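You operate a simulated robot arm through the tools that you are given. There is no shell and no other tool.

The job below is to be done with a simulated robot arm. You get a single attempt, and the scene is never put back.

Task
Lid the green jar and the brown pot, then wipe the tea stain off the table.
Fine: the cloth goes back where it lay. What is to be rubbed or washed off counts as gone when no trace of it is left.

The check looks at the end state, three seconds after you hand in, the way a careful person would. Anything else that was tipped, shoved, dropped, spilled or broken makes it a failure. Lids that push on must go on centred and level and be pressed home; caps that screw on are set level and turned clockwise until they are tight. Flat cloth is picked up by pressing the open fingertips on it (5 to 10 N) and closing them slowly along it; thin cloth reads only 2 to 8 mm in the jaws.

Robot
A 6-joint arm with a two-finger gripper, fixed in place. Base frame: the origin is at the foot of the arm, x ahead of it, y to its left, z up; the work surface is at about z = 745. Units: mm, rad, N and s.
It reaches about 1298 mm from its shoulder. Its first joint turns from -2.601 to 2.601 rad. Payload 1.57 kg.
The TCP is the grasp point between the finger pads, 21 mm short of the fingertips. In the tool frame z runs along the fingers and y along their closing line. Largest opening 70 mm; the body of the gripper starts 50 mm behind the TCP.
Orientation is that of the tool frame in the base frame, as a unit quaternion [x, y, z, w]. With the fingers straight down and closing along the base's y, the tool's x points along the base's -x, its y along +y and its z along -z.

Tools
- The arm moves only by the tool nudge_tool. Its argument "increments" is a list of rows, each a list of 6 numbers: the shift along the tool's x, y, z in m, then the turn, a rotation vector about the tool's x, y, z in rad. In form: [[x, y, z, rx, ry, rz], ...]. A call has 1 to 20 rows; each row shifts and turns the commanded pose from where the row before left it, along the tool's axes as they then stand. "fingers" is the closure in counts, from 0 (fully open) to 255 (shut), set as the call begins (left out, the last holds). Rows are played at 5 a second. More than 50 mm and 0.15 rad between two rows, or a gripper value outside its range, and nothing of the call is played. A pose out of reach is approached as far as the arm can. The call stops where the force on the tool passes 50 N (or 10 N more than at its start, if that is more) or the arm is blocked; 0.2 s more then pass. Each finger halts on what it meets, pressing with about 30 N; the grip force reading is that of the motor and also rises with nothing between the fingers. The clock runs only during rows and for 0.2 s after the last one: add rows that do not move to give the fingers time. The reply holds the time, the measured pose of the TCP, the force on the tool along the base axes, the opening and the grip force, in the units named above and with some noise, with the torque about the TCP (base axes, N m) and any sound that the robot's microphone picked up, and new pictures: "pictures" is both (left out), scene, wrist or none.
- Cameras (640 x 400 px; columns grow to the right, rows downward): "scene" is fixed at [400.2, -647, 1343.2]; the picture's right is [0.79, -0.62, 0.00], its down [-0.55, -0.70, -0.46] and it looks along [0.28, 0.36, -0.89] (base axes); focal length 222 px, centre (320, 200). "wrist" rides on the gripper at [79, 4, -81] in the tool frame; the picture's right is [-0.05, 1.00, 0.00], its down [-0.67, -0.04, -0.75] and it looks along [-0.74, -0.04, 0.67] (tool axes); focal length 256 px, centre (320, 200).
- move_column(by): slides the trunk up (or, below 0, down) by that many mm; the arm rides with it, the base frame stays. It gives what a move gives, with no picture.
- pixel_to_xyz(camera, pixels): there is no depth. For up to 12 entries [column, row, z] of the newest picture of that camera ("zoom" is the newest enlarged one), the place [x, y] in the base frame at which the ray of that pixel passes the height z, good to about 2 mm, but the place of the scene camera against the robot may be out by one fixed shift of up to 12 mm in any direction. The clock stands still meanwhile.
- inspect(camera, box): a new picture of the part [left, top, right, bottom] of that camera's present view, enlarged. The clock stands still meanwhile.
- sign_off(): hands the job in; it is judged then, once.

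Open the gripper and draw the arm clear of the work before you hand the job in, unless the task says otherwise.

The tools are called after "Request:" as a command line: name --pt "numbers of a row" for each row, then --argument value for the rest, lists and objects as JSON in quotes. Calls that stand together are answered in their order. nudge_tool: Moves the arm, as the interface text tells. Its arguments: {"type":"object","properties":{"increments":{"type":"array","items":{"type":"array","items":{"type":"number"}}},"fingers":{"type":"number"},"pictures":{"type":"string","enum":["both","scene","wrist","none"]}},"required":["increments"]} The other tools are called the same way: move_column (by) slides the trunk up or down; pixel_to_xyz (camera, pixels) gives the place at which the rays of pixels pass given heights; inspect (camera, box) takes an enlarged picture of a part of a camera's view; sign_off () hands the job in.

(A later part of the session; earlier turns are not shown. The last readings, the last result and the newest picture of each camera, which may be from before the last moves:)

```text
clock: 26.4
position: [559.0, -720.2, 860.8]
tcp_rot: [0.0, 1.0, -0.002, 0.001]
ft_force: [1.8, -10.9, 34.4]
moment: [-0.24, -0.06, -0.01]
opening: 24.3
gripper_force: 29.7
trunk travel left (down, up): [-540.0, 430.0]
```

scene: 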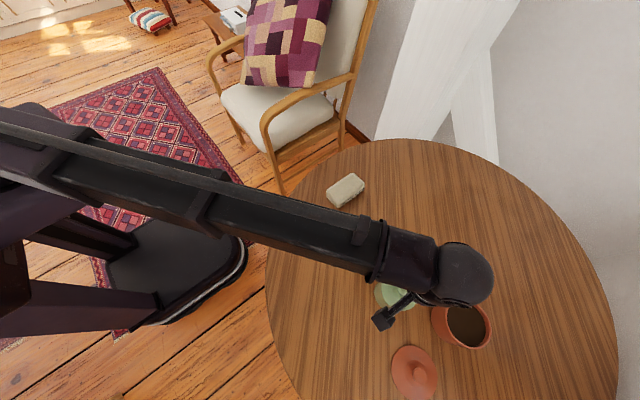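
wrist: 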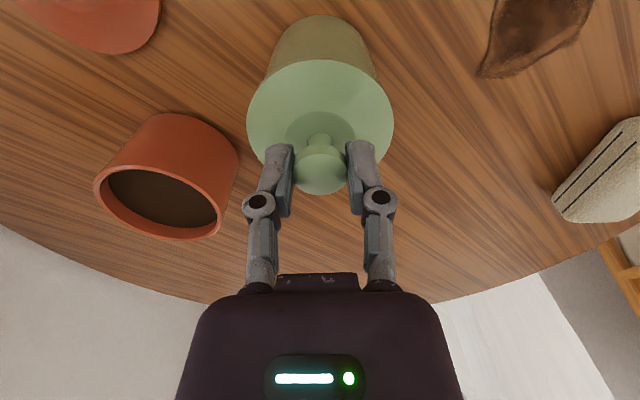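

A "snap" was heard at TCP z≈861, and then 1 mm more raised force to 34 N without motion, so the lid seems to be seated. I relieve 1 mm and look.

Request:
move_column --by 2

Request:
nudge_tool --pt "0 0 0 0 0 0"

Request:
inspect --camera "wrist" --box '[240, 30, 400, 130]'

Request:
inspect --camera "scene" --box '[350, 250, 450, 330]'

```text
clock: 26.9
position: [559.6, -719.3, 861.1]
tcp_rot: [0.0, 1.0, 0.0, 0.0]
ft_force: [-0.2, -6.3, 11.6]
moment: [-0.23, 0.01, 0.0]
opening: 24.1
gripper_force: 30.4
trunk travel left (down, up): [-542.0, 428.0]
```

```text
clock: 27.3
position: [559.9, -719.5, 861.2]
tcp_rot: [0.001, 1.0, 0.001, 0.0]
ft_force: [-2.3, -4.5, 8.1]
moment: [-0.05, 0.13, -0.01]
opening: 24.5
gripper_force: 30.3
trunk travel left (down, up): [-542.0, 428.0]
```

scene: 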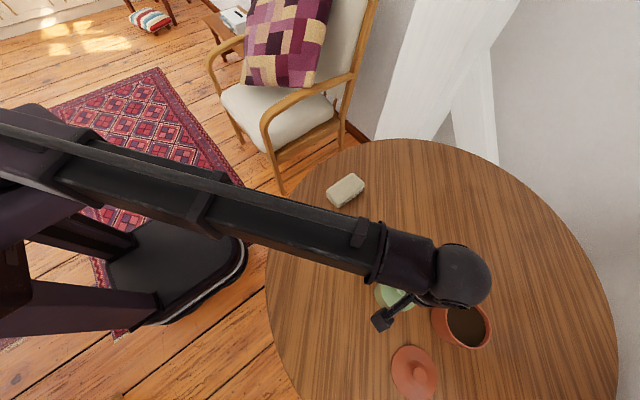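
wrist: 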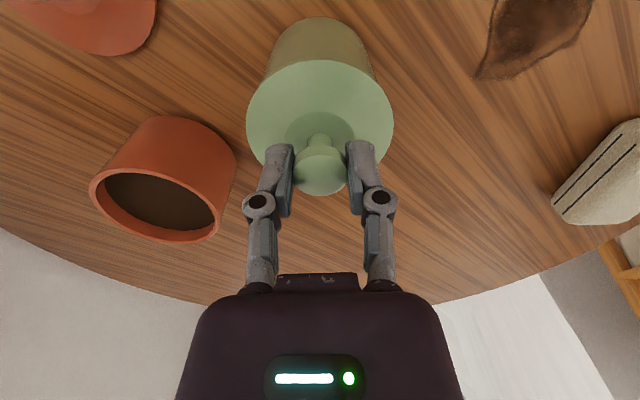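

```text
4.00 times, centred on (320, 80) of wrist
```

zoom: 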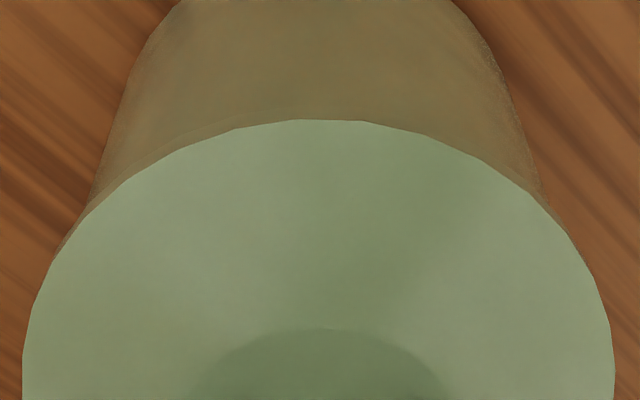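

```text
5.00 times, centred on (400, 290) of scene
```

zoom: 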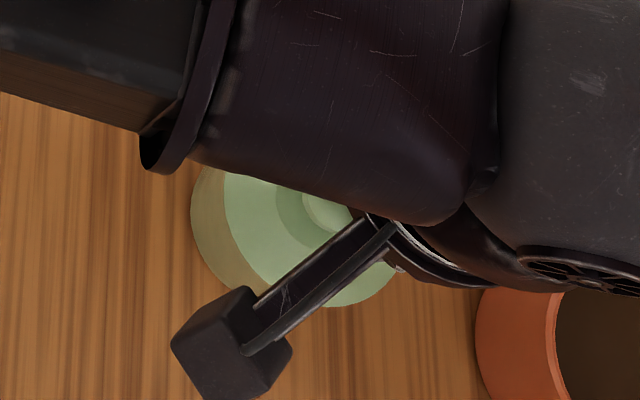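

The zoom shows the lid concentric over the jar. I open the fingers, rise and inspect whether it is seated level.

Request:
nudge_tool --pt "0 0 0 0 0 0" --pt "0 0 0 0 0 0" --pt "0 0 0 0 0 0" --fingers 0 --pictures "wrist"

Request:
move_column --by 40

Request:
nudge_tool --pt "0 0 0 0 0 0" --pictures "wrist"

Request:
inspect --camera "wrist" --box '[220, 0, 420, 180]'

```text
clock: 28.1
position: [560.3, -719.2, 860.5]
tcp_rot: [0.0, 1.0, 0.0, 0.001]
ft_force: [0.6, 0.1, -0.2]
moment: [0.01, 0.0, 0.01]
opening: 69.8
gripper_force: 0.1
trunk travel left (down, up): [-542.0, 428.0]
```

wrist: 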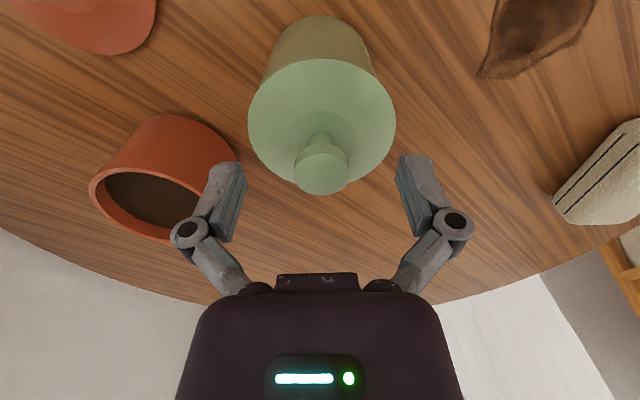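

```text
clock: 28.9
position: [560.2, -719.2, 900.2]
tcp_rot: [0.0, 1.0, 0.001, 0.0]
ft_force: [0.0, 1.5, -0.5]
moment: [-0.03, 0.0, 0.01]
opening: 69.8
gripper_force: 0.1
trunk travel left (down, up): [-582.0, 388.0]
```

```text
clock: 29.4
position: [559.1, -720.1, 900.8]
tcp_rot: [0.0, 1.0, 0.0, 0.0]
ft_force: [-0.4, 0.4, 0.0]
moment: [0.01, -0.01, -0.03]
opening: 70.0
gripper_force: 0.0
trunk travel left (down, up): [-582.0, 388.0]
```

wrist: 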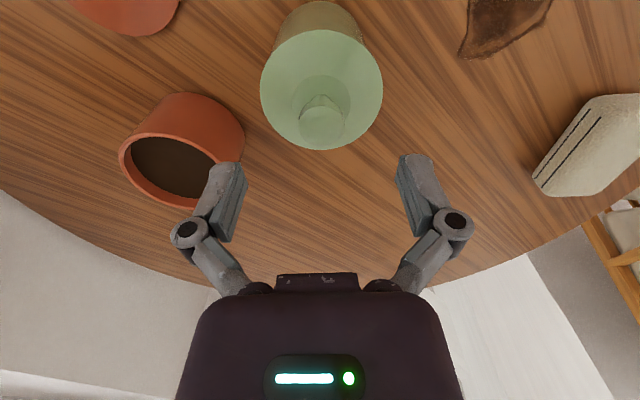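

```text
2.22 times, centred on (320, 90) of wrist
```

zoom: 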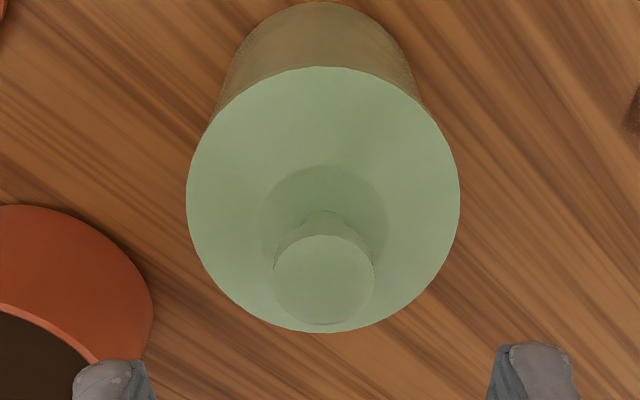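

The lid sits concentric (zoom: lid centre ≈(323,199), jar body centred ≈(319)). To judge the gap and level I take a low side view from (470,-610).

Request:
nudge_tool --pt "0.0225 0.0275 0 0 0 0" --pt "0.0225 0.0275 0 0 0 0" --pt "0.0225 0.0275 0 0 0 0" --pt "0.0225 0.0275 0 0 0 0" --pt "0 0 0 0 0 0" --pictures "scene"

Request:
move_column --by -105

Request:
nudge_tool --pt "0 0 0 0 0 0" --pictures "both"

Request:
inspect --camera "wrist" --box '[40, 230, 240, 380]'

```text
clock: 30.6
position: [470.9, -610.1, 899.6]
tcp_rot: [0.0, 1.0, 0.0, 0.0]
ft_force: [-1.1, -0.5, 0.0]
moment: [0.01, 0.03, 0.04]
opening: 70.0
gripper_force: 0.0
trunk travel left (down, up): [-582.0, 388.0]
```

scene: 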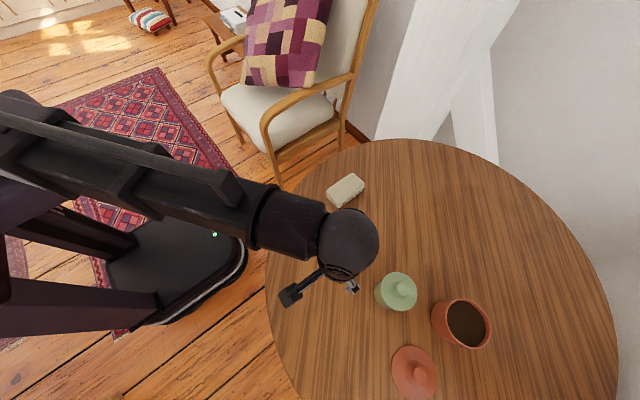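

```text
clock: 31.9
position: [471.2, -609.2, 796.0]
tcp_rot: [0.0, 1.0, 0.0, -0.001]
ft_force: [0.1, 0.2, 0.2]
moment: [0.04, 0.01, 0.03]
opening: 70.0
gripper_force: 0.1
trunk travel left (down, up): [-477.0, 493.0]
```

```text
clock: 32.3
position: [471.2, -609.0, 795.9]
tcp_rot: [0.0, 1.0, 0.0, 0.0]
ft_force: [-0.2, 0.8, -0.7]
moment: [0.04, -0.01, 0.03]
opening: 69.8
gripper_force: 0.1
trunk travel left (down, up): [-477.0, 493.0]
```

scene: 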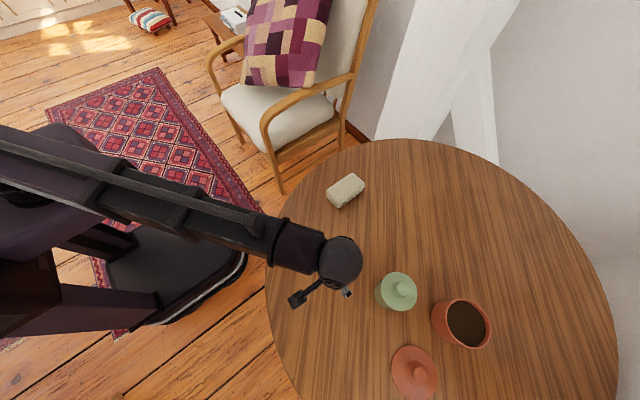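
wrist: 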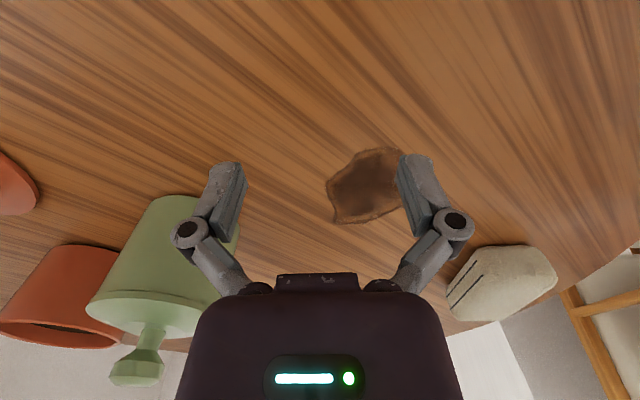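

```text
2.67 times, centred on (140, 305) of wrist
```

zoom: 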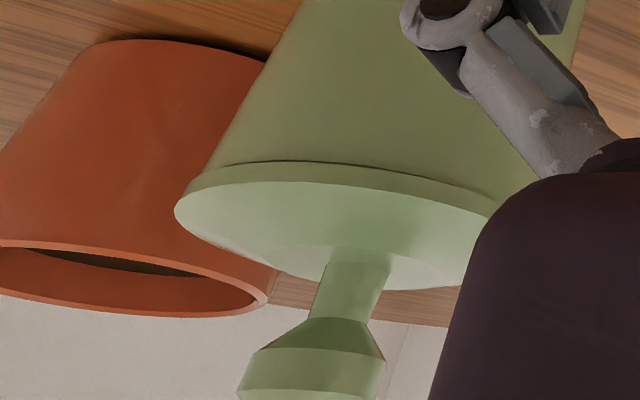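

The lid looks down on the jar with its edge flush; I enlarge the seam further to check for a gap.

Request:
inspect --camera "wrist" --box '[80, 270, 240, 350]'

```text
4.00 times, centred on (160, 310) of wrist
```

zoom: 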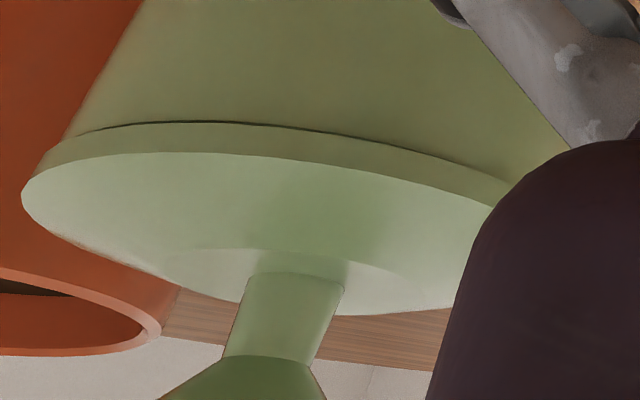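

The seam looks even and closed. To be sure it is home I'll press on the knob top with closed fingers; first up and back over the jar with the fingers shut.

Request:
move_column --by 110

Request:
nudge_tool --pt "-0.0222 -0.0274 0 0 0 0" --pt "-0.0222 -0.0274 0 0 0 0" --pt "-0.0222 -0.0274 0 0 0 0" --pt "-0.0222 -0.0274 0 0 0 0" --pt "0 0 0 0 0 0" --pt "0 0 0 0 0 0" --fingers 255 --pictures "wrist"

Request:
inspect --camera "wrist" --box '[220, 20, 420, 220]'

```text
clock: 33.7
position: [470.6, -609.6, 905.9]
tcp_rot: [0.001, 1.0, 0.0, 0.0]
ft_force: [0.0, -0.4, 0.9]
moment: [-0.04, -0.01, 0.0]
opening: 70.2
gripper_force: 0.1
trunk travel left (down, up): [-587.0, 383.0]
```

```text
clock: 35.1
position: [558.0, -721.3, 905.1]
tcp_rot: [0.0, 1.0, 0.0, 0.0]
ft_force: [0.0, -0.3, -0.5]
moment: [0.02, -0.01, 0.01]
opening: 0.0
gripper_force: 28.6
trunk travel left (down, up): [-587.0, 383.0]
```

wrist: 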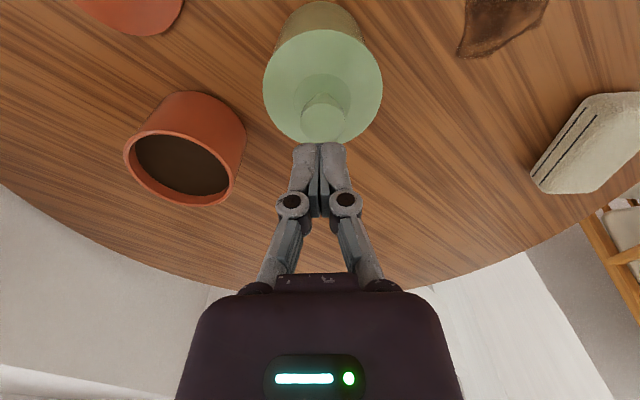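

```text
2.00 times, centred on (320, 120) of wrist
```

zoom: 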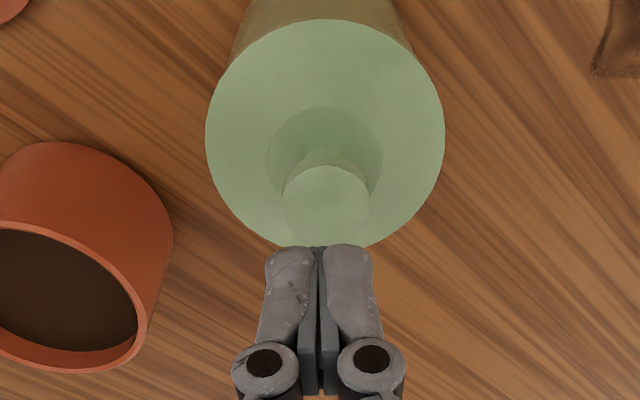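

The knob top is at wrist (323,123) vs. axis (320,121): shift +1 mm x, +1.7 mm y, then lower to just above the knob.

Request:
nudge_tool --pt "-0.001 0.0017 0 0 0 0" --pt "0 0 0 0 0 0" --pictures "none"

Request:
move_column --by -24

Request:
nudge_tool --pt "0 0 0 0 0 0" --pictures "wrist"

Request:
inspect --camera "wrist" --box '[220, 20, 420, 220]'

```text
clock: 35.7
position: [561.8, -719.2, 906.3]
tcp_rot: [0.0, 1.0, 0.0, 0.0]
ft_force: [0.7, -0.7, -0.1]
moment: [-0.01, 0.02, 0.01]
opening: 0.0
gripper_force: 28.3
trunk travel left (down, up): [-587.0, 383.0]
```

```text
clock: 36.4
position: [560.0, -718.5, 882.0]
tcp_rot: [0.0, 1.0, 0.0, 0.0]
ft_force: [-0.3, -0.5, -0.3]
moment: [-0.01, 0.01, 0.0]
opening: 0.1
gripper_force: 29.3
trunk travel left (down, up): [-563.0, 407.0]
```

```text
clock: 36.8
position: [559.1, -718.9, 881.3]
tcp_rot: [0.001, 1.0, 0.0, 0.0]
ft_force: [-0.3, 0.2, 0.4]
moment: [0.03, 0.0, 0.02]
opening: 0.2
gripper_force: 28.1
trunk travel left (down, up): [-563.0, 407.0]
```

wrist: 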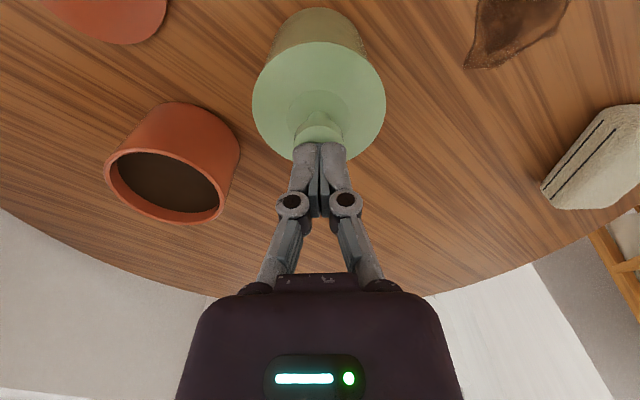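

```text
2.00 times, centred on (320, 120) of wrist
```

zoom: 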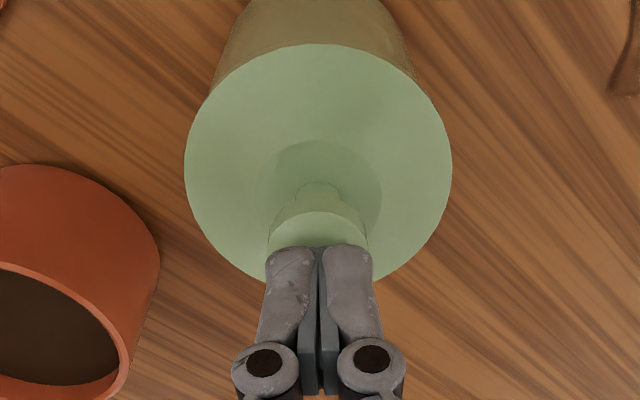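

Fingers are centred over the knob (zoom columns 268–367). I lower in small steps until contact.

Request:
move_column --by -4

Request:
move_column --by -1

Request:
move_column --by -1

```text
clock: 37.4
position: [559.9, -718.6, 878.9]
tcp_rot: [0.0, 1.0, -0.001, 0.002]
ft_force: [3.3, -2.6, 12.4]
moment: [-0.06, -0.05, -0.03]
opening: 6.2
gripper_force: 28.7
trunk travel left (down, up): [-559.0, 411.0]
```

```text
clock: 37.9
position: [560.4, -716.9, 878.2]
tcp_rot: [0.0, 1.0, -0.001, 0.002]
ft_force: [5.9, -7.0, 27.1]
moment: [-0.11, -0.1, 0.01]
opening: 5.9
gripper_force: 28.2
trunk travel left (down, up): [-558.0, 412.0]
```

```text
clock: 38.4
position: [558.4, -717.2, 878.9]
tcp_rot: [0.0, 1.0, -0.002, 0.002]
ft_force: [7.5, -9.9, 41.9]
moment: [-0.27, -0.19, 0.01]
opening: 6.1
gripper_force: 28.2
trunk travel left (down, up): [-557.0, 413.0]
```

42 N on the knob gave no further travel and no new sound, so the green lid is home. I rise clear, open the fingers and go on to the brown lid.

Request:
move_column --by 70

Request:
nudge_tool --pt "0 0 0 0 0 0" --pt "0 0 0 0 0 0" --pt "0 0 0 0 0 0" --fingers 0 --pictures "both"

Request:
inspect --camera "wrist" --box '[60, 0, 420, 225]'

```text
clock: 39.5
position: [560.4, -718.1, 944.3]
tcp_rot: [-0.001, 1.0, -0.001, 0.0]
ft_force: [0.9, 0.4, 0.1]
moment: [0.02, 0.02, -0.01]
opening: 0.2
gripper_force: 28.6
trunk travel left (down, up): [-627.0, 343.0]
```

```text
clock: 40.3
position: [560.3, -719.0, 944.9]
tcp_rot: [0.0, 1.0, 0.0, 0.0]
ft_force: [0.4, 0.6, 0.3]
moment: [0.0, 0.02, 0.0]
opening: 69.8
gripper_force: 0.1
trunk travel left (down, up): [-627.0, 343.0]
```

scene: 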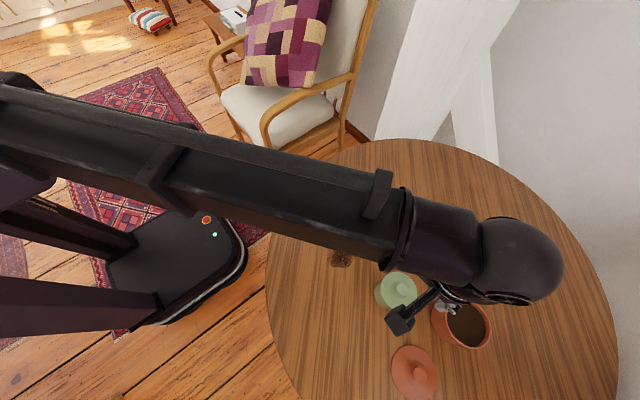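
wrist: 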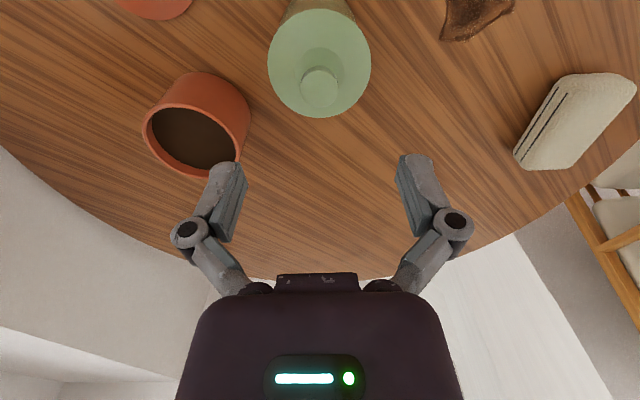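

```text
1.78 times, centred on (240, 112) of wrist
```

zoom: 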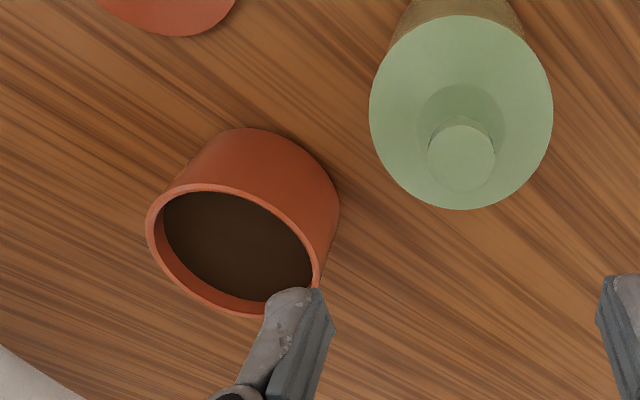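

Next I move near the brown lid (≈(487,-858)) and take a view from (460,-858) at z≈905.

Request:
nudge_tool --pt "0.025 -0.03475 0 0 0 0" --pt "0.025 -0.03475 0 0 0 0" --pt "0.025 -0.03475 0 0 0 0" --pt "0.025 -0.03475 0 0 0 0" --pt "0 0 0 0 0 0" --pictures "none"

Request:
move_column --by -50

Request:
nudge_tool --pt "0 0 0 0 0 0" --pictures "both"

Request:
inspect --camera "wrist" --box '[200, 20, 440, 220]'

```text
clock: 41.5
position: [458.6, -860.0, 945.5]
tcp_rot: [0.0, 1.0, 0.001, 0.001]
ft_force: [0.4, 0.7, -1.5]
moment: [0.01, -0.02, -0.02]
opening: 69.9
gripper_force: 0.1
trunk travel left (down, up): [-627.0, 343.0]
```

```text
clock: 42.4
position: [460.3, -861.1, 896.2]
tcp_rot: [0.0, 1.0, 0.0, 0.0]
ft_force: [-0.5, 0.7, 0.4]
moment: [-0.02, 0.0, 0.01]
opening: 69.9
gripper_force: 0.0
trunk travel left (down, up): [-577.0, 393.0]
```

```text
clock: 42.8
position: [458.5, -859.1, 896.9]
tcp_rot: [-0.001, 1.0, 0.0, 0.0]
ft_force: [0.4, -0.5, 0.1]
moment: [0.05, -0.04, 0.0]
opening: 70.1
gripper_force: 0.1
trunk travel left (down, up): [-577.0, 393.0]
```

scene: 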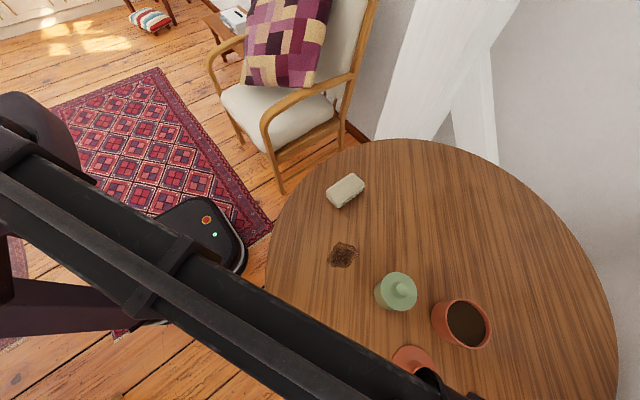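
wrist: 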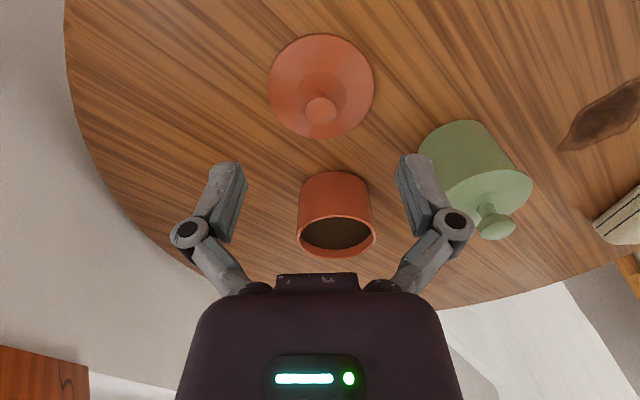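

```text
2.00 times, centred on (320, 120) of wrist
```

zoom: 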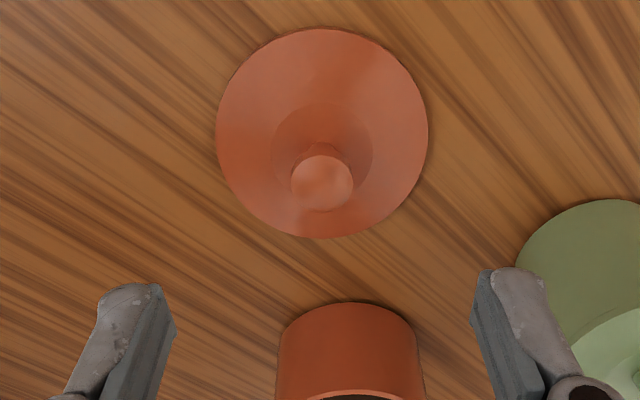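

Brown lid in zoom: rim left (216,130), right (428,130), top (322,27), bottom (324,239), knob top (322,184) radius ≈31. I convert these plus the pot rim in the wrist picture.

Request:
pixel_to_xyz --camera "zoom" --pixels '[[216, 130, 750], [428, 130, 750], [322, 27, 750], [324, 239, 750], [322, 184, 780], [322, 184, 785], [322, 184, 790], [291, 184, 785], [353, 184, 785]]'

Request:
pixel_to_xyz --camera "wrist" --pixels '[[298, 232, 825], [376, 232, 825], [336, 214, 825], [338, 257, 825], [298, 232, 815], [376, 232, 815], [336, 214, 815], [338, 257, 815], [334, 171, 745], [300, 193, 745], [368, 193, 745]]'

```text
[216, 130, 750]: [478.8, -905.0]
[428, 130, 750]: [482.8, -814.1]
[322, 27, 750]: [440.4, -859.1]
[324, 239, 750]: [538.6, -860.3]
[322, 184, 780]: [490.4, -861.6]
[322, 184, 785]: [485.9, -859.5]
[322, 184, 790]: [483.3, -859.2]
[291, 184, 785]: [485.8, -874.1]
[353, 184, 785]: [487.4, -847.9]
```

```text
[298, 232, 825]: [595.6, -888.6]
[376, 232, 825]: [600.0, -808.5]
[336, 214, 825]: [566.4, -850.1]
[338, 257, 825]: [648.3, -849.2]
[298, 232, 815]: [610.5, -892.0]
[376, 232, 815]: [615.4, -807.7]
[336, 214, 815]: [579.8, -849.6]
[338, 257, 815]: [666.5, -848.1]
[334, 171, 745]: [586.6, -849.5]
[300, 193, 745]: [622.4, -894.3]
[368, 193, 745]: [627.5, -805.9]
```

Brown lid centre ≈(489,-860), Ø≈94, knob top ≈782. I centre above it and lower in stages.

Request:
nudge_tool --pt "-0.0295 0 0 0 0 0" --pt "0 0 0 0 0 0" --pictures "none"

Request:
move_column --by -75

Request:
nudge_tool --pt "0 0 0 0 0 0" --pictures "wrist"

Request:
inspect --camera "wrist" --box '[200, 20, 440, 220]'

```text
clock: 43.4
position: [488.1, -858.8, 896.3]
tcp_rot: [0.0, 1.0, 0.0, 0.0]
ft_force: [-0.5, -0.7, 0.5]
moment: [-0.02, 0.04, 0.01]
opening: 70.0
gripper_force: 0.0
trunk travel left (down, up): [-577.0, 393.0]
```

```text
clock: 44.5
position: [488.3, -858.7, 820.8]
tcp_rot: [0.0, 1.0, 0.0, 0.0]
ft_force: [-0.4, 0.4, 0.3]
moment: [-0.02, 0.01, -0.03]
opening: 70.1
gripper_force: 0.0
trunk travel left (down, up): [-502.0, 468.0]
```

```text
clock: 44.9
position: [487.4, -858.3, 821.2]
tcp_rot: [0.0, 1.0, -0.001, 0.0]
ft_force: [0.1, -0.4, -0.3]
moment: [-0.02, 0.02, -0.02]
opening: 70.0
gripper_force: 0.0
trunk travel left (down, up): [-502.0, 468.0]
```

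wrist: 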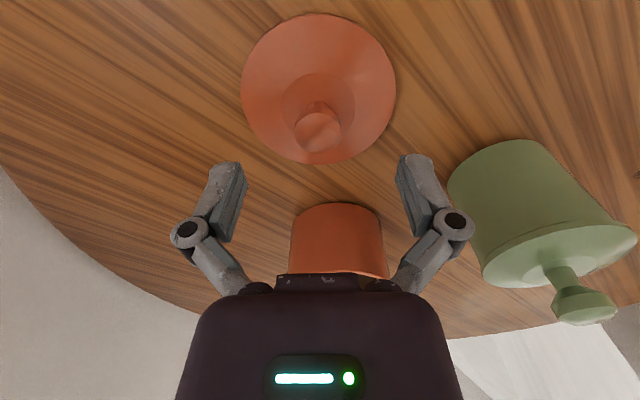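

```text
2.00 times, centred on (320, 120) of wrist
```

zoom: 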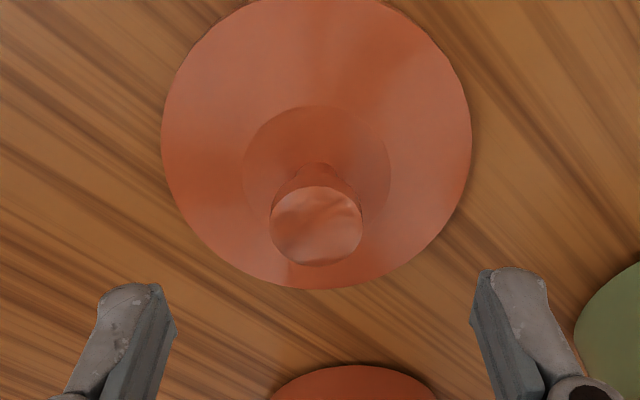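

The knob is at wrist (318,133.5), about 1 mm toward −y and +0.8 mm x of the axis; I trim and lower to TCP ≈788.

Request:
nudge_tool --pt "-0.0008 -0.0011 0 0 0 0" --pt "0 0 0 0 0 0" --pictures "none"

Request:
move_column --by -25

Request:
move_column --by -7

Request:
nudge_tool --pt "0 0 0 0 0 0" --pictures "wrist"

Request:
inspect --camera "wrist" --box '[200, 50, 440, 250]'

```text
clock: 45.5
position: [490.3, -858.9, 821.3]
tcp_rot: [0.0, 1.0, 0.0, 0.0]
ft_force: [-0.3, -0.5, 0.5]
moment: [0.02, 0.0, 0.01]
opening: 69.9
gripper_force: 0.1
trunk travel left (down, up): [-502.0, 468.0]
```

```text
clock: 46.2
position: [489.4, -859.5, 795.1]
tcp_rot: [0.0, 1.0, 0.0, 0.0]
ft_force: [0.4, -0.5, 0.1]
moment: [0.02, 0.02, 0.0]
opening: 70.0
gripper_force: 0.1
trunk travel left (down, up): [-477.0, 493.0]
```

```text
clock: 46.8
position: [488.6, -859.3, 788.4]
tcp_rot: [0.0, 1.0, 0.0, -0.001]
ft_force: [0.6, 0.5, -0.1]
moment: [0.01, 0.01, 0.06]
opening: 69.9
gripper_force: 0.1
trunk travel left (down, up): [-470.0, 500.0]
```

```text
clock: 47.2
position: [488.6, -859.9, 789.6]
tcp_rot: [0.0, 1.0, 0.0, 0.0]
ft_force: [0.1, 0.0, -0.1]
moment: [0.0, 0.02, 0.0]
opening: 69.9
gripper_force: 0.0
trunk travel left (down, up): [-470.0, 500.0]
```

wrist: 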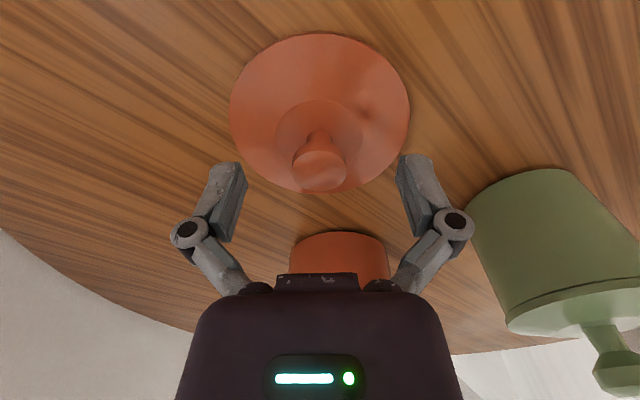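

```text
2.00 times, centred on (320, 150) of wrist
```

zoom: 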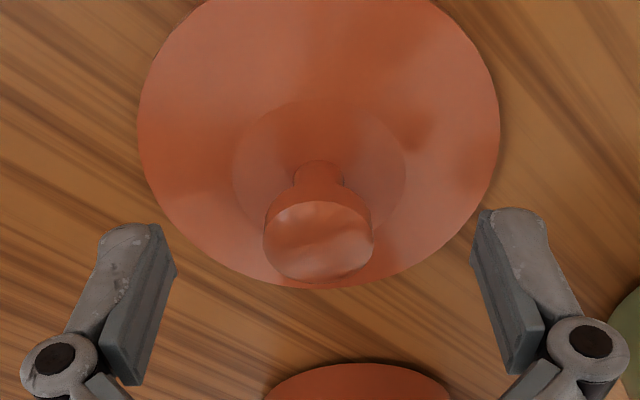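

Knob top at wrist (319,171) → z≈781.5. I lower 2 mm more and close the fingers on it.

Request:
move_column --by -2

Request:
nudge_tool --pt "0 0 0 0 0 0" --pt "0 0 0 0 0 0" --pt "0 0 0 0 0 0" --pt "0 0 0 0 0 0" --fingers 255 --pictures "wrist"

Request:
move_column --by 10

Request:
nudge_tool --pt "0 0 0 0 0 0" --pictures "wrist"

Request:
inspect --camera "wrist" --box '[200, 30, 440, 230]'

```text
clock: 47.7
position: [489.1, -859.8, 785.6]
tcp_rot: [0.0, 1.0, 0.0, 0.0]
ft_force: [-0.2, 0.0, -0.1]
moment: [0.01, 0.0, 0.02]
opening: 70.1
gripper_force: 0.1
trunk travel left (down, up): [-468.0, 502.0]
```

```text
clock: 48.7
position: [489.5, -860.3, 787.0]
tcp_rot: [0.0, 1.0, 0.0, 0.0]
ft_force: [0.5, 0.9, 5.5]
moment: [0.06, 0.02, -0.01]
opening: 24.5
gripper_force: 29.8
trunk travel left (down, up): [-468.0, 502.0]
```

wrist: 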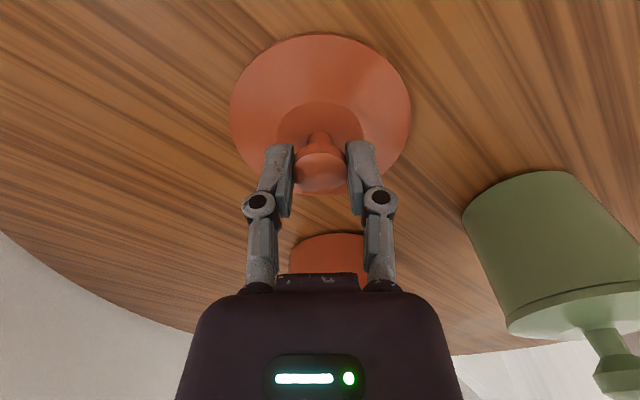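

```text
clock: 49.3
position: [489.5, -860.1, 796.0]
tcp_rot: [0.0, 1.0, 0.0, 0.0]
ft_force: [0.7, 0.6, 0.1]
moment: [0.01, 0.04, -0.03]
opening: 24.6
gripper_force: 29.5
trunk travel left (down, up): [-478.0, 492.0]
```

```text
clock: 49.7
position: [488.7, -860.2, 796.4]
tcp_rot: [0.0, 1.0, -0.001, 0.0]
ft_force: [0.2, 0.2, -0.4]
moment: [0.0, -0.02, -0.02]
opening: 24.6
gripper_force: 30.2
trunk travel left (down, up): [-478.0, 492.0]
```

wrist: 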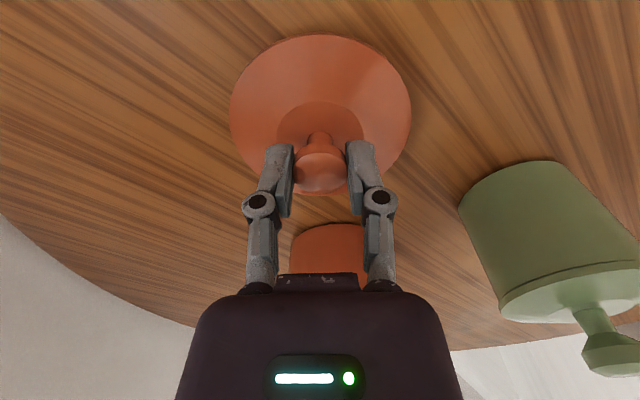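

```text
2.00 times, centred on (320, 130) of wrist
```

zoom: 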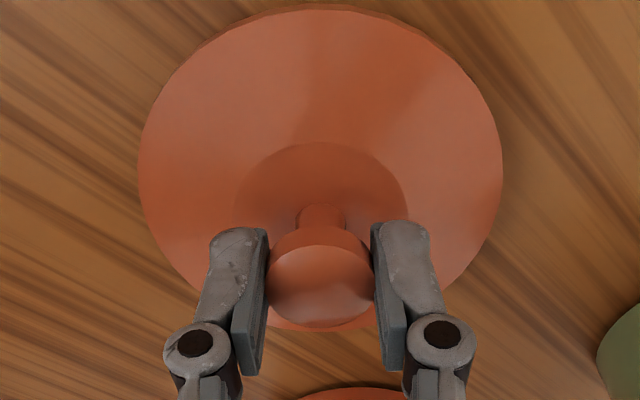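

The brown lid is held (24.6 mm, centred). I raise it 90 mm and go to the −y side of the pot to measure the pot's mouth unobstructed.

Request:
move_column --by 90

Request:
nudge_tool --pt "-0.0267 -0.0333 0 0 0 0" --pt "-0.0267 -0.0333 0 0 0 0" --pt "-0.0267 -0.0333 0 0 0 0" --pt "0 0 0 0 0 0" --pt "0 0 0 0 0 0"

Request:
inspect --camera "wrist" --box '[384, 60, 640, 220]'

```text
clock: 50.9
position: [490.8, -859.7, 885.6]
tcp_rot: [0.0, 1.0, 0.001, 0.0]
ft_force: [0.7, -0.2, -0.5]
moment: [0.01, 0.0, 0.03]
opening: 24.3
gripper_force: 29.7
trunk travel left (down, up): [-568.0, 402.0]
```

```text
clock: 52.1
position: [570.0, -960.3, 886.3]
tcp_rot: [0.0, 1.0, 0.0, 0.0]
ft_force: [-1.2, 0.0, -0.2]
moment: [-0.01, -0.01, 0.0]
opening: 24.2
gripper_force: 29.8
trunk travel left (down, up): [-568.0, 402.0]
```

scene: 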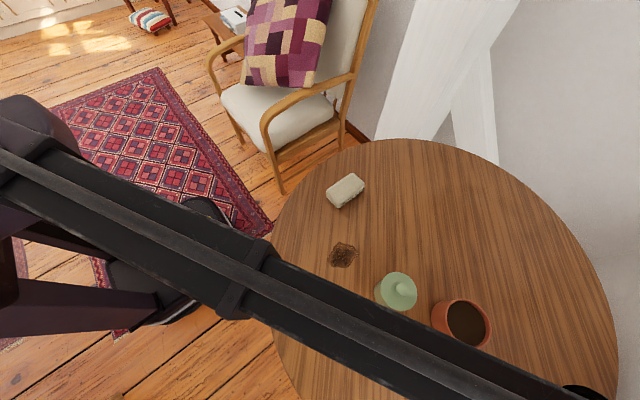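
wrist: 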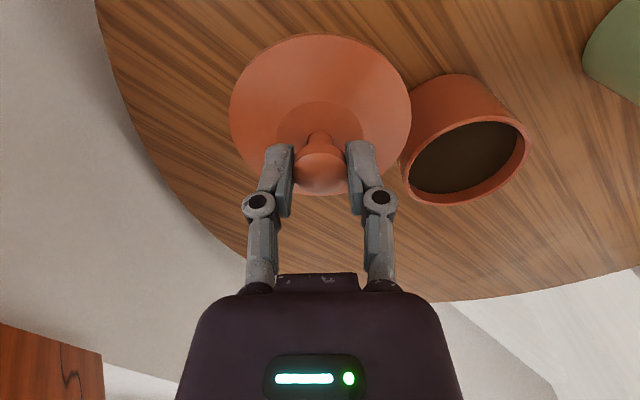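

```text
2.50 times, centred on (512, 140) of wrist
```

zoom: 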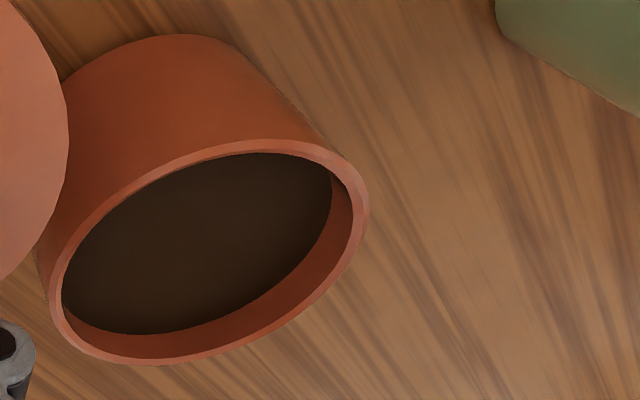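

I convert pot rim contour points of this zoom at z=812 (and two at other heights) and base points at z=745 for a circle fit.

Request:
pixel_to_xyz --camera "zoom" --pixels '[[48, 300, 812], [150, 182, 812], [255, 139, 812], [340, 163, 812], [369, 212, 812], [320, 300, 812], [130, 365, 812], [48, 300, 820], [255, 139, 820], [369, 212, 820], [130, 365, 820]]'

Request:
pixel_to_xyz --camera "zoom" --pixels '[[180, 34, 745], [140, 38, 745], [225, 43, 745], [245, 57, 745], [100, 55, 745]]'

```text
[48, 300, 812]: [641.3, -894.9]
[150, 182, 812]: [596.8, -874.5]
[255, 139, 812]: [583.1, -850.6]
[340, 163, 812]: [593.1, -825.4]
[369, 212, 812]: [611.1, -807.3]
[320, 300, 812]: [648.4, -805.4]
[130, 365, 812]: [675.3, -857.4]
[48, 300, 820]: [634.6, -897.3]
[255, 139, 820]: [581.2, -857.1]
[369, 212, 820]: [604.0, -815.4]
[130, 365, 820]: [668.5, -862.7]
```

```text
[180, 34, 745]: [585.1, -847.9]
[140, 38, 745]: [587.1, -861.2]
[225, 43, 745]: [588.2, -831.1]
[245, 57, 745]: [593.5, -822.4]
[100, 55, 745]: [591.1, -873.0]
```

Fit: pot centre ≈(629,-851), r≈45, rim z≈812–815. I carry the lid over the pot (lid bottom ≈845).

Request:
nudge_tool --pt "-0.0197 0.0365 0 0 0 0" --pt "-0.0197 0.0365 0 0 0 0" --pt "-0.0197 0.0365 0 0 0 0" --pt "0 0 0 0 0 0" --pt "0 0 0 0 0 0"

Request:
inspect --camera "wrist" --box '[216, 0, 424, 130]'

```text
clock: 53.3
position: [628.0, -851.0, 886.6]
tcp_rot: [0.001, 1.0, 0.0, 0.0]
ft_force: [-0.1, -0.7, -0.2]
moment: [0.0, -0.01, -0.01]
opening: 24.5
gripper_force: 29.6
trunk travel left (down, up): [-568.0, 402.0]
```

scene: 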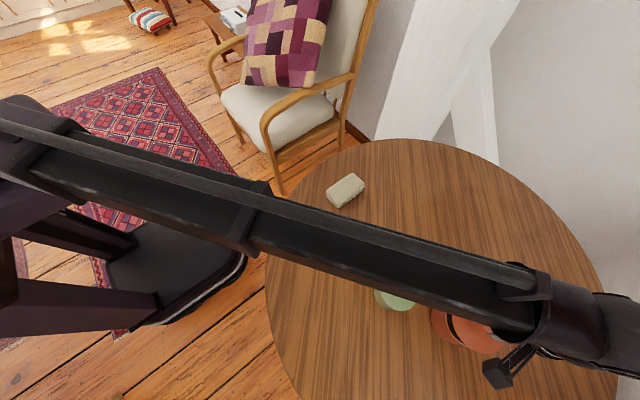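
wrist: 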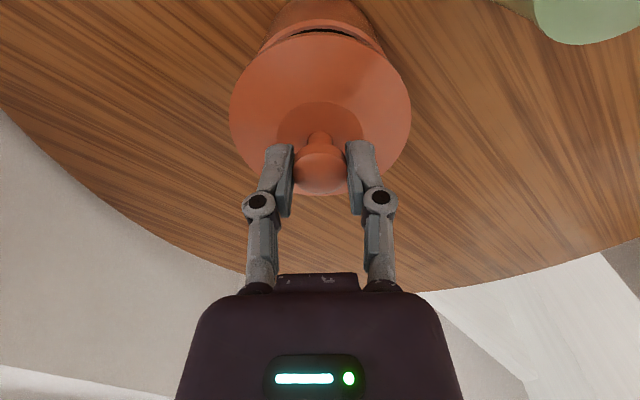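

```text
3.08 times, centred on (320, 65) of wrist
```

zoom: 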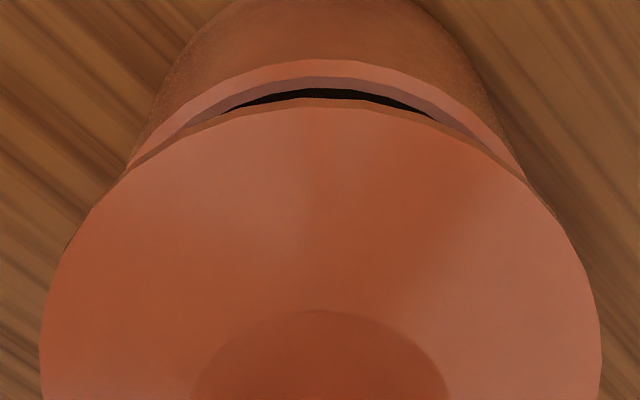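

The pot's rim crescent is nearly symmetric (ends at zoom (130,165) and (525,180)). I lower 20 mm to about 7 mm above the rim and compare again.

Request:
move_column --by -20

Request:
nudge_tool --pt "0 0 0 0 0 0" --pt "0 0 0 0 0 0" --pictures "wrist"

Request:
inspect --camera "wrist" --box '[216, 0, 424, 130]'

Request:
inspect --camera "wrist" --box '[220, 10, 320, 110]'

Request:
inspect --camera "wrist" --box '[320, 10, 420, 110]'

```text
clock: 54.0
position: [628.7, -850.5, 866.2]
tcp_rot: [0.0, 1.0, 0.0, 0.0]
ft_force: [-0.1, -0.8, -0.6]
moment: [0.02, 0.01, 0.0]
opening: 24.6
gripper_force: 30.2
trunk travel left (down, up): [-548.0, 422.0]
```

```text
clock: 54.6
position: [629.1, -851.1, 866.1]
tcp_rot: [0.0, 1.0, -0.001, 0.0]
ft_force: [-0.1, 0.0, -0.5]
moment: [0.02, -0.01, -0.02]
opening: 24.7
gripper_force: 30.2
trunk travel left (down, up): [-548.0, 422.0]
```

wrist: 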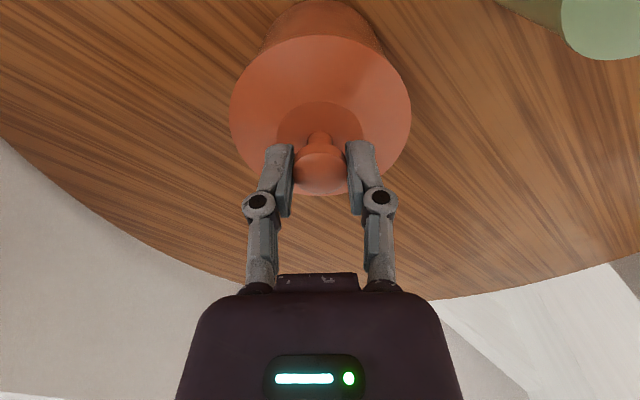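

```text
3.08 times, centred on (320, 65) of wrist
```

zoom: 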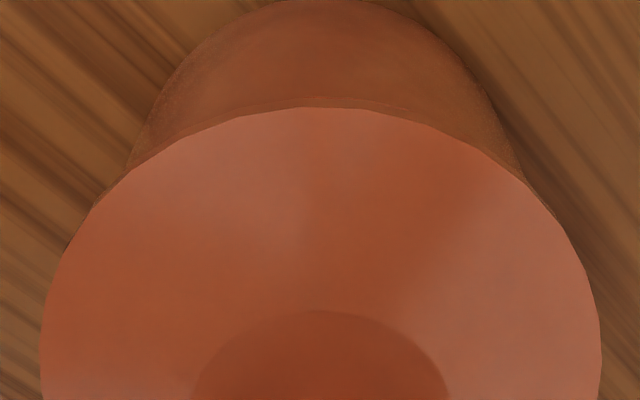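

```text
4.00 times, centred on (270, 60) of wrist
```

zoom: 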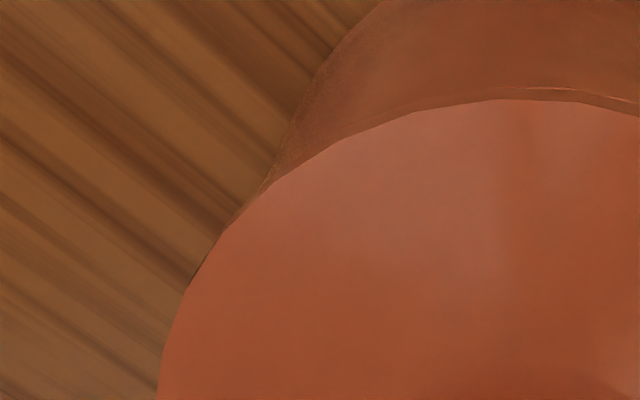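

```text
4.00 times, centred on (370, 60) of wrist
```

zoom: 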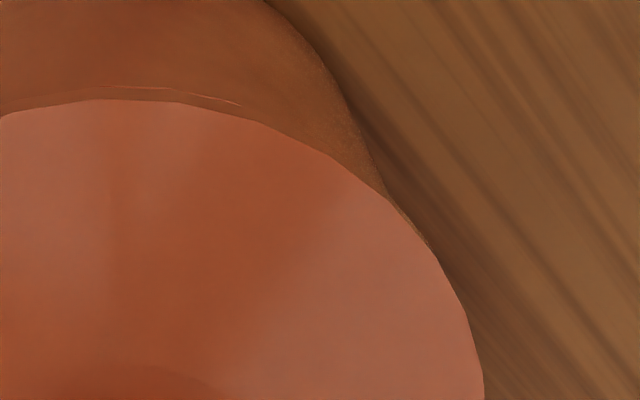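

The faint rim line spans columns 315–350 (centre ≈332), i.e. the pot lies ~0.5 mm toward +y; silhouettes agree within that. I trim +0.5 mm y, +0.3 mm x and lower step by step.

Request:
nudge_tool --pt "-0.0003 0.0005 0 0 0 0" --pt "0 0 0 0 0 0" --pictures "none"

Request:
move_column --by -3

Request:
move_column --by -1

Request:
nudge_tool --pt "0 0 0 0 0 0" --pictures "wrist"

Request:
inspect --camera "wrist" --box '[216, 0, 424, 130]'

```text
clock: 55.2
position: [629.9, -850.0, 866.6]
tcp_rot: [0.001, 1.0, 0.0, 0.0]
ft_force: [0.4, -0.6, 0.1]
moment: [-0.02, 0.01, 0.0]
opening: 24.3
gripper_force: 30.3
trunk travel left (down, up): [-548.0, 422.0]
```

```text
clock: 55.7
position: [628.2, -850.6, 864.5]
tcp_rot: [0.0, 1.0, 0.0, 0.0]
ft_force: [0.2, 0.2, -0.9]
moment: [0.02, 0.0, -0.03]
opening: 24.6
gripper_force: 29.8
trunk travel left (down, up): [-545.0, 425.0]
```

```text
clock: 56.2
position: [628.3, -850.3, 863.3]
tcp_rot: [-0.001, 1.0, -0.001, 0.0]
ft_force: [-0.6, 0.2, -0.7]
moment: [-0.02, 0.03, 0.0]
opening: 24.4
gripper_force: 29.8
trunk travel left (down, up): [-544.0, 426.0]
```

```text
clock: 56.6
position: [628.8, -850.5, 862.3]
tcp_rot: [0.0, 1.0, -0.001, 0.0]
ft_force: [0.7, -0.5, 0.0]
moment: [-0.01, -0.03, 0.03]
opening: 24.4
gripper_force: 30.0
trunk travel left (down, up): [-544.0, 426.0]
```

wrist: 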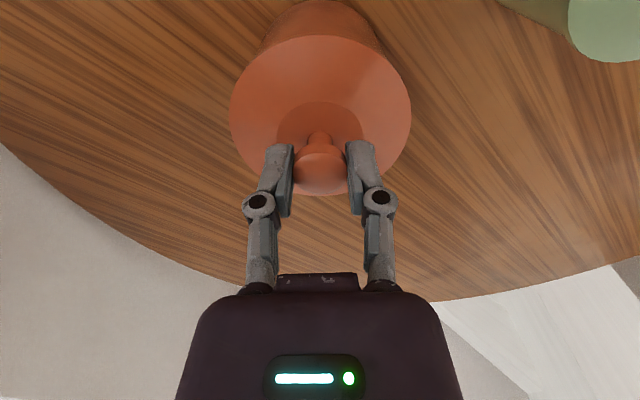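

```text
3.08 times, centred on (320, 65) of wrist
```

zoom: 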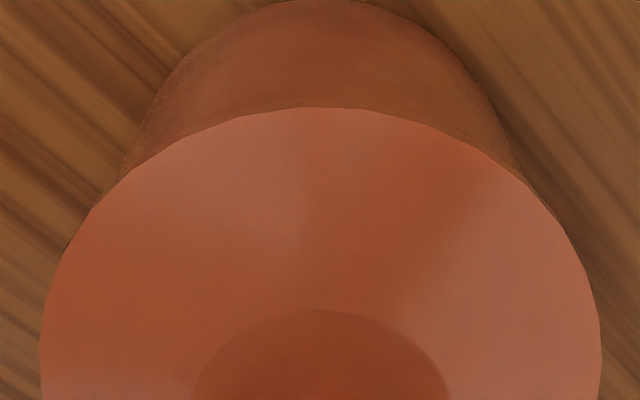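

No contact yet at TCP 862.5. I continue in 1 mm steps.

Request:
move_column --by -1

Request:
move_column --by -1

Request:
move_column --by -1

```text
clock: 57.1
position: [628.8, -849.5, 861.7]
tcp_rot: [0.0, 1.0, 0.0, 0.0]
ft_force: [0.5, 0.0, -0.7]
moment: [0.03, 0.02, -0.05]
opening: 24.3
gripper_force: 29.6
trunk travel left (down, up): [-543.0, 427.0]
```

```text
clock: 57.6
position: [627.8, -850.4, 860.8]
tcp_rot: [0.0, 1.0, 0.0, 0.001]
ft_force: [0.6, 0.3, -0.2]
moment: [0.04, 0.0, 0.0]
opening: 24.3
gripper_force: 29.6
trunk travel left (down, up): [-542.0, 428.0]
```

```text
clock: 58.2
position: [628.4, -849.5, 860.4]
tcp_rot: [0.0, 1.0, 0.001, -0.001]
ft_force: [-0.7, -0.1, 0.0]
moment: [0.0, -0.02, -0.05]
opening: 24.4
gripper_force: 30.3
trunk travel left (down, up): [-541.0, 429.0]
```

Still free at ≈860; I keep stepping down 1 mm at a time watching for contact.

Request:
move_column --by -1

Request:
move_column --by -1

Request:
move_column --by -1

```text
clock: 58.7
position: [629.3, -850.4, 858.1]
tcp_rot: [0.0, 1.0, 0.0, 0.0]
ft_force: [0.8, 0.3, -1.1]
moment: [-0.03, 0.01, -0.01]
opening: 24.5
gripper_force: 30.1
trunk travel left (down, up): [-540.0, 430.0]
```

```text
clock: 59.2
position: [628.2, -851.3, 856.4]
tcp_rot: [0.0, 1.0, 0.0, 0.0]
ft_force: [0.3, -0.4, -1.3]
moment: [0.01, -0.01, 0.0]
opening: 24.5
gripper_force: 30.0
trunk travel left (down, up): [-539.0, 431.0]
```

```text
clock: 59.7
position: [628.1, -849.8, 856.9]
tcp_rot: [-0.001, 1.0, 0.001, 0.0]
ft_force: [0.8, 0.4, 2.7]
moment: [0.01, -0.02, -0.01]
opening: 24.5
gripper_force: 30.2
trunk travel left (down, up): [-538.0, 432.0]
```

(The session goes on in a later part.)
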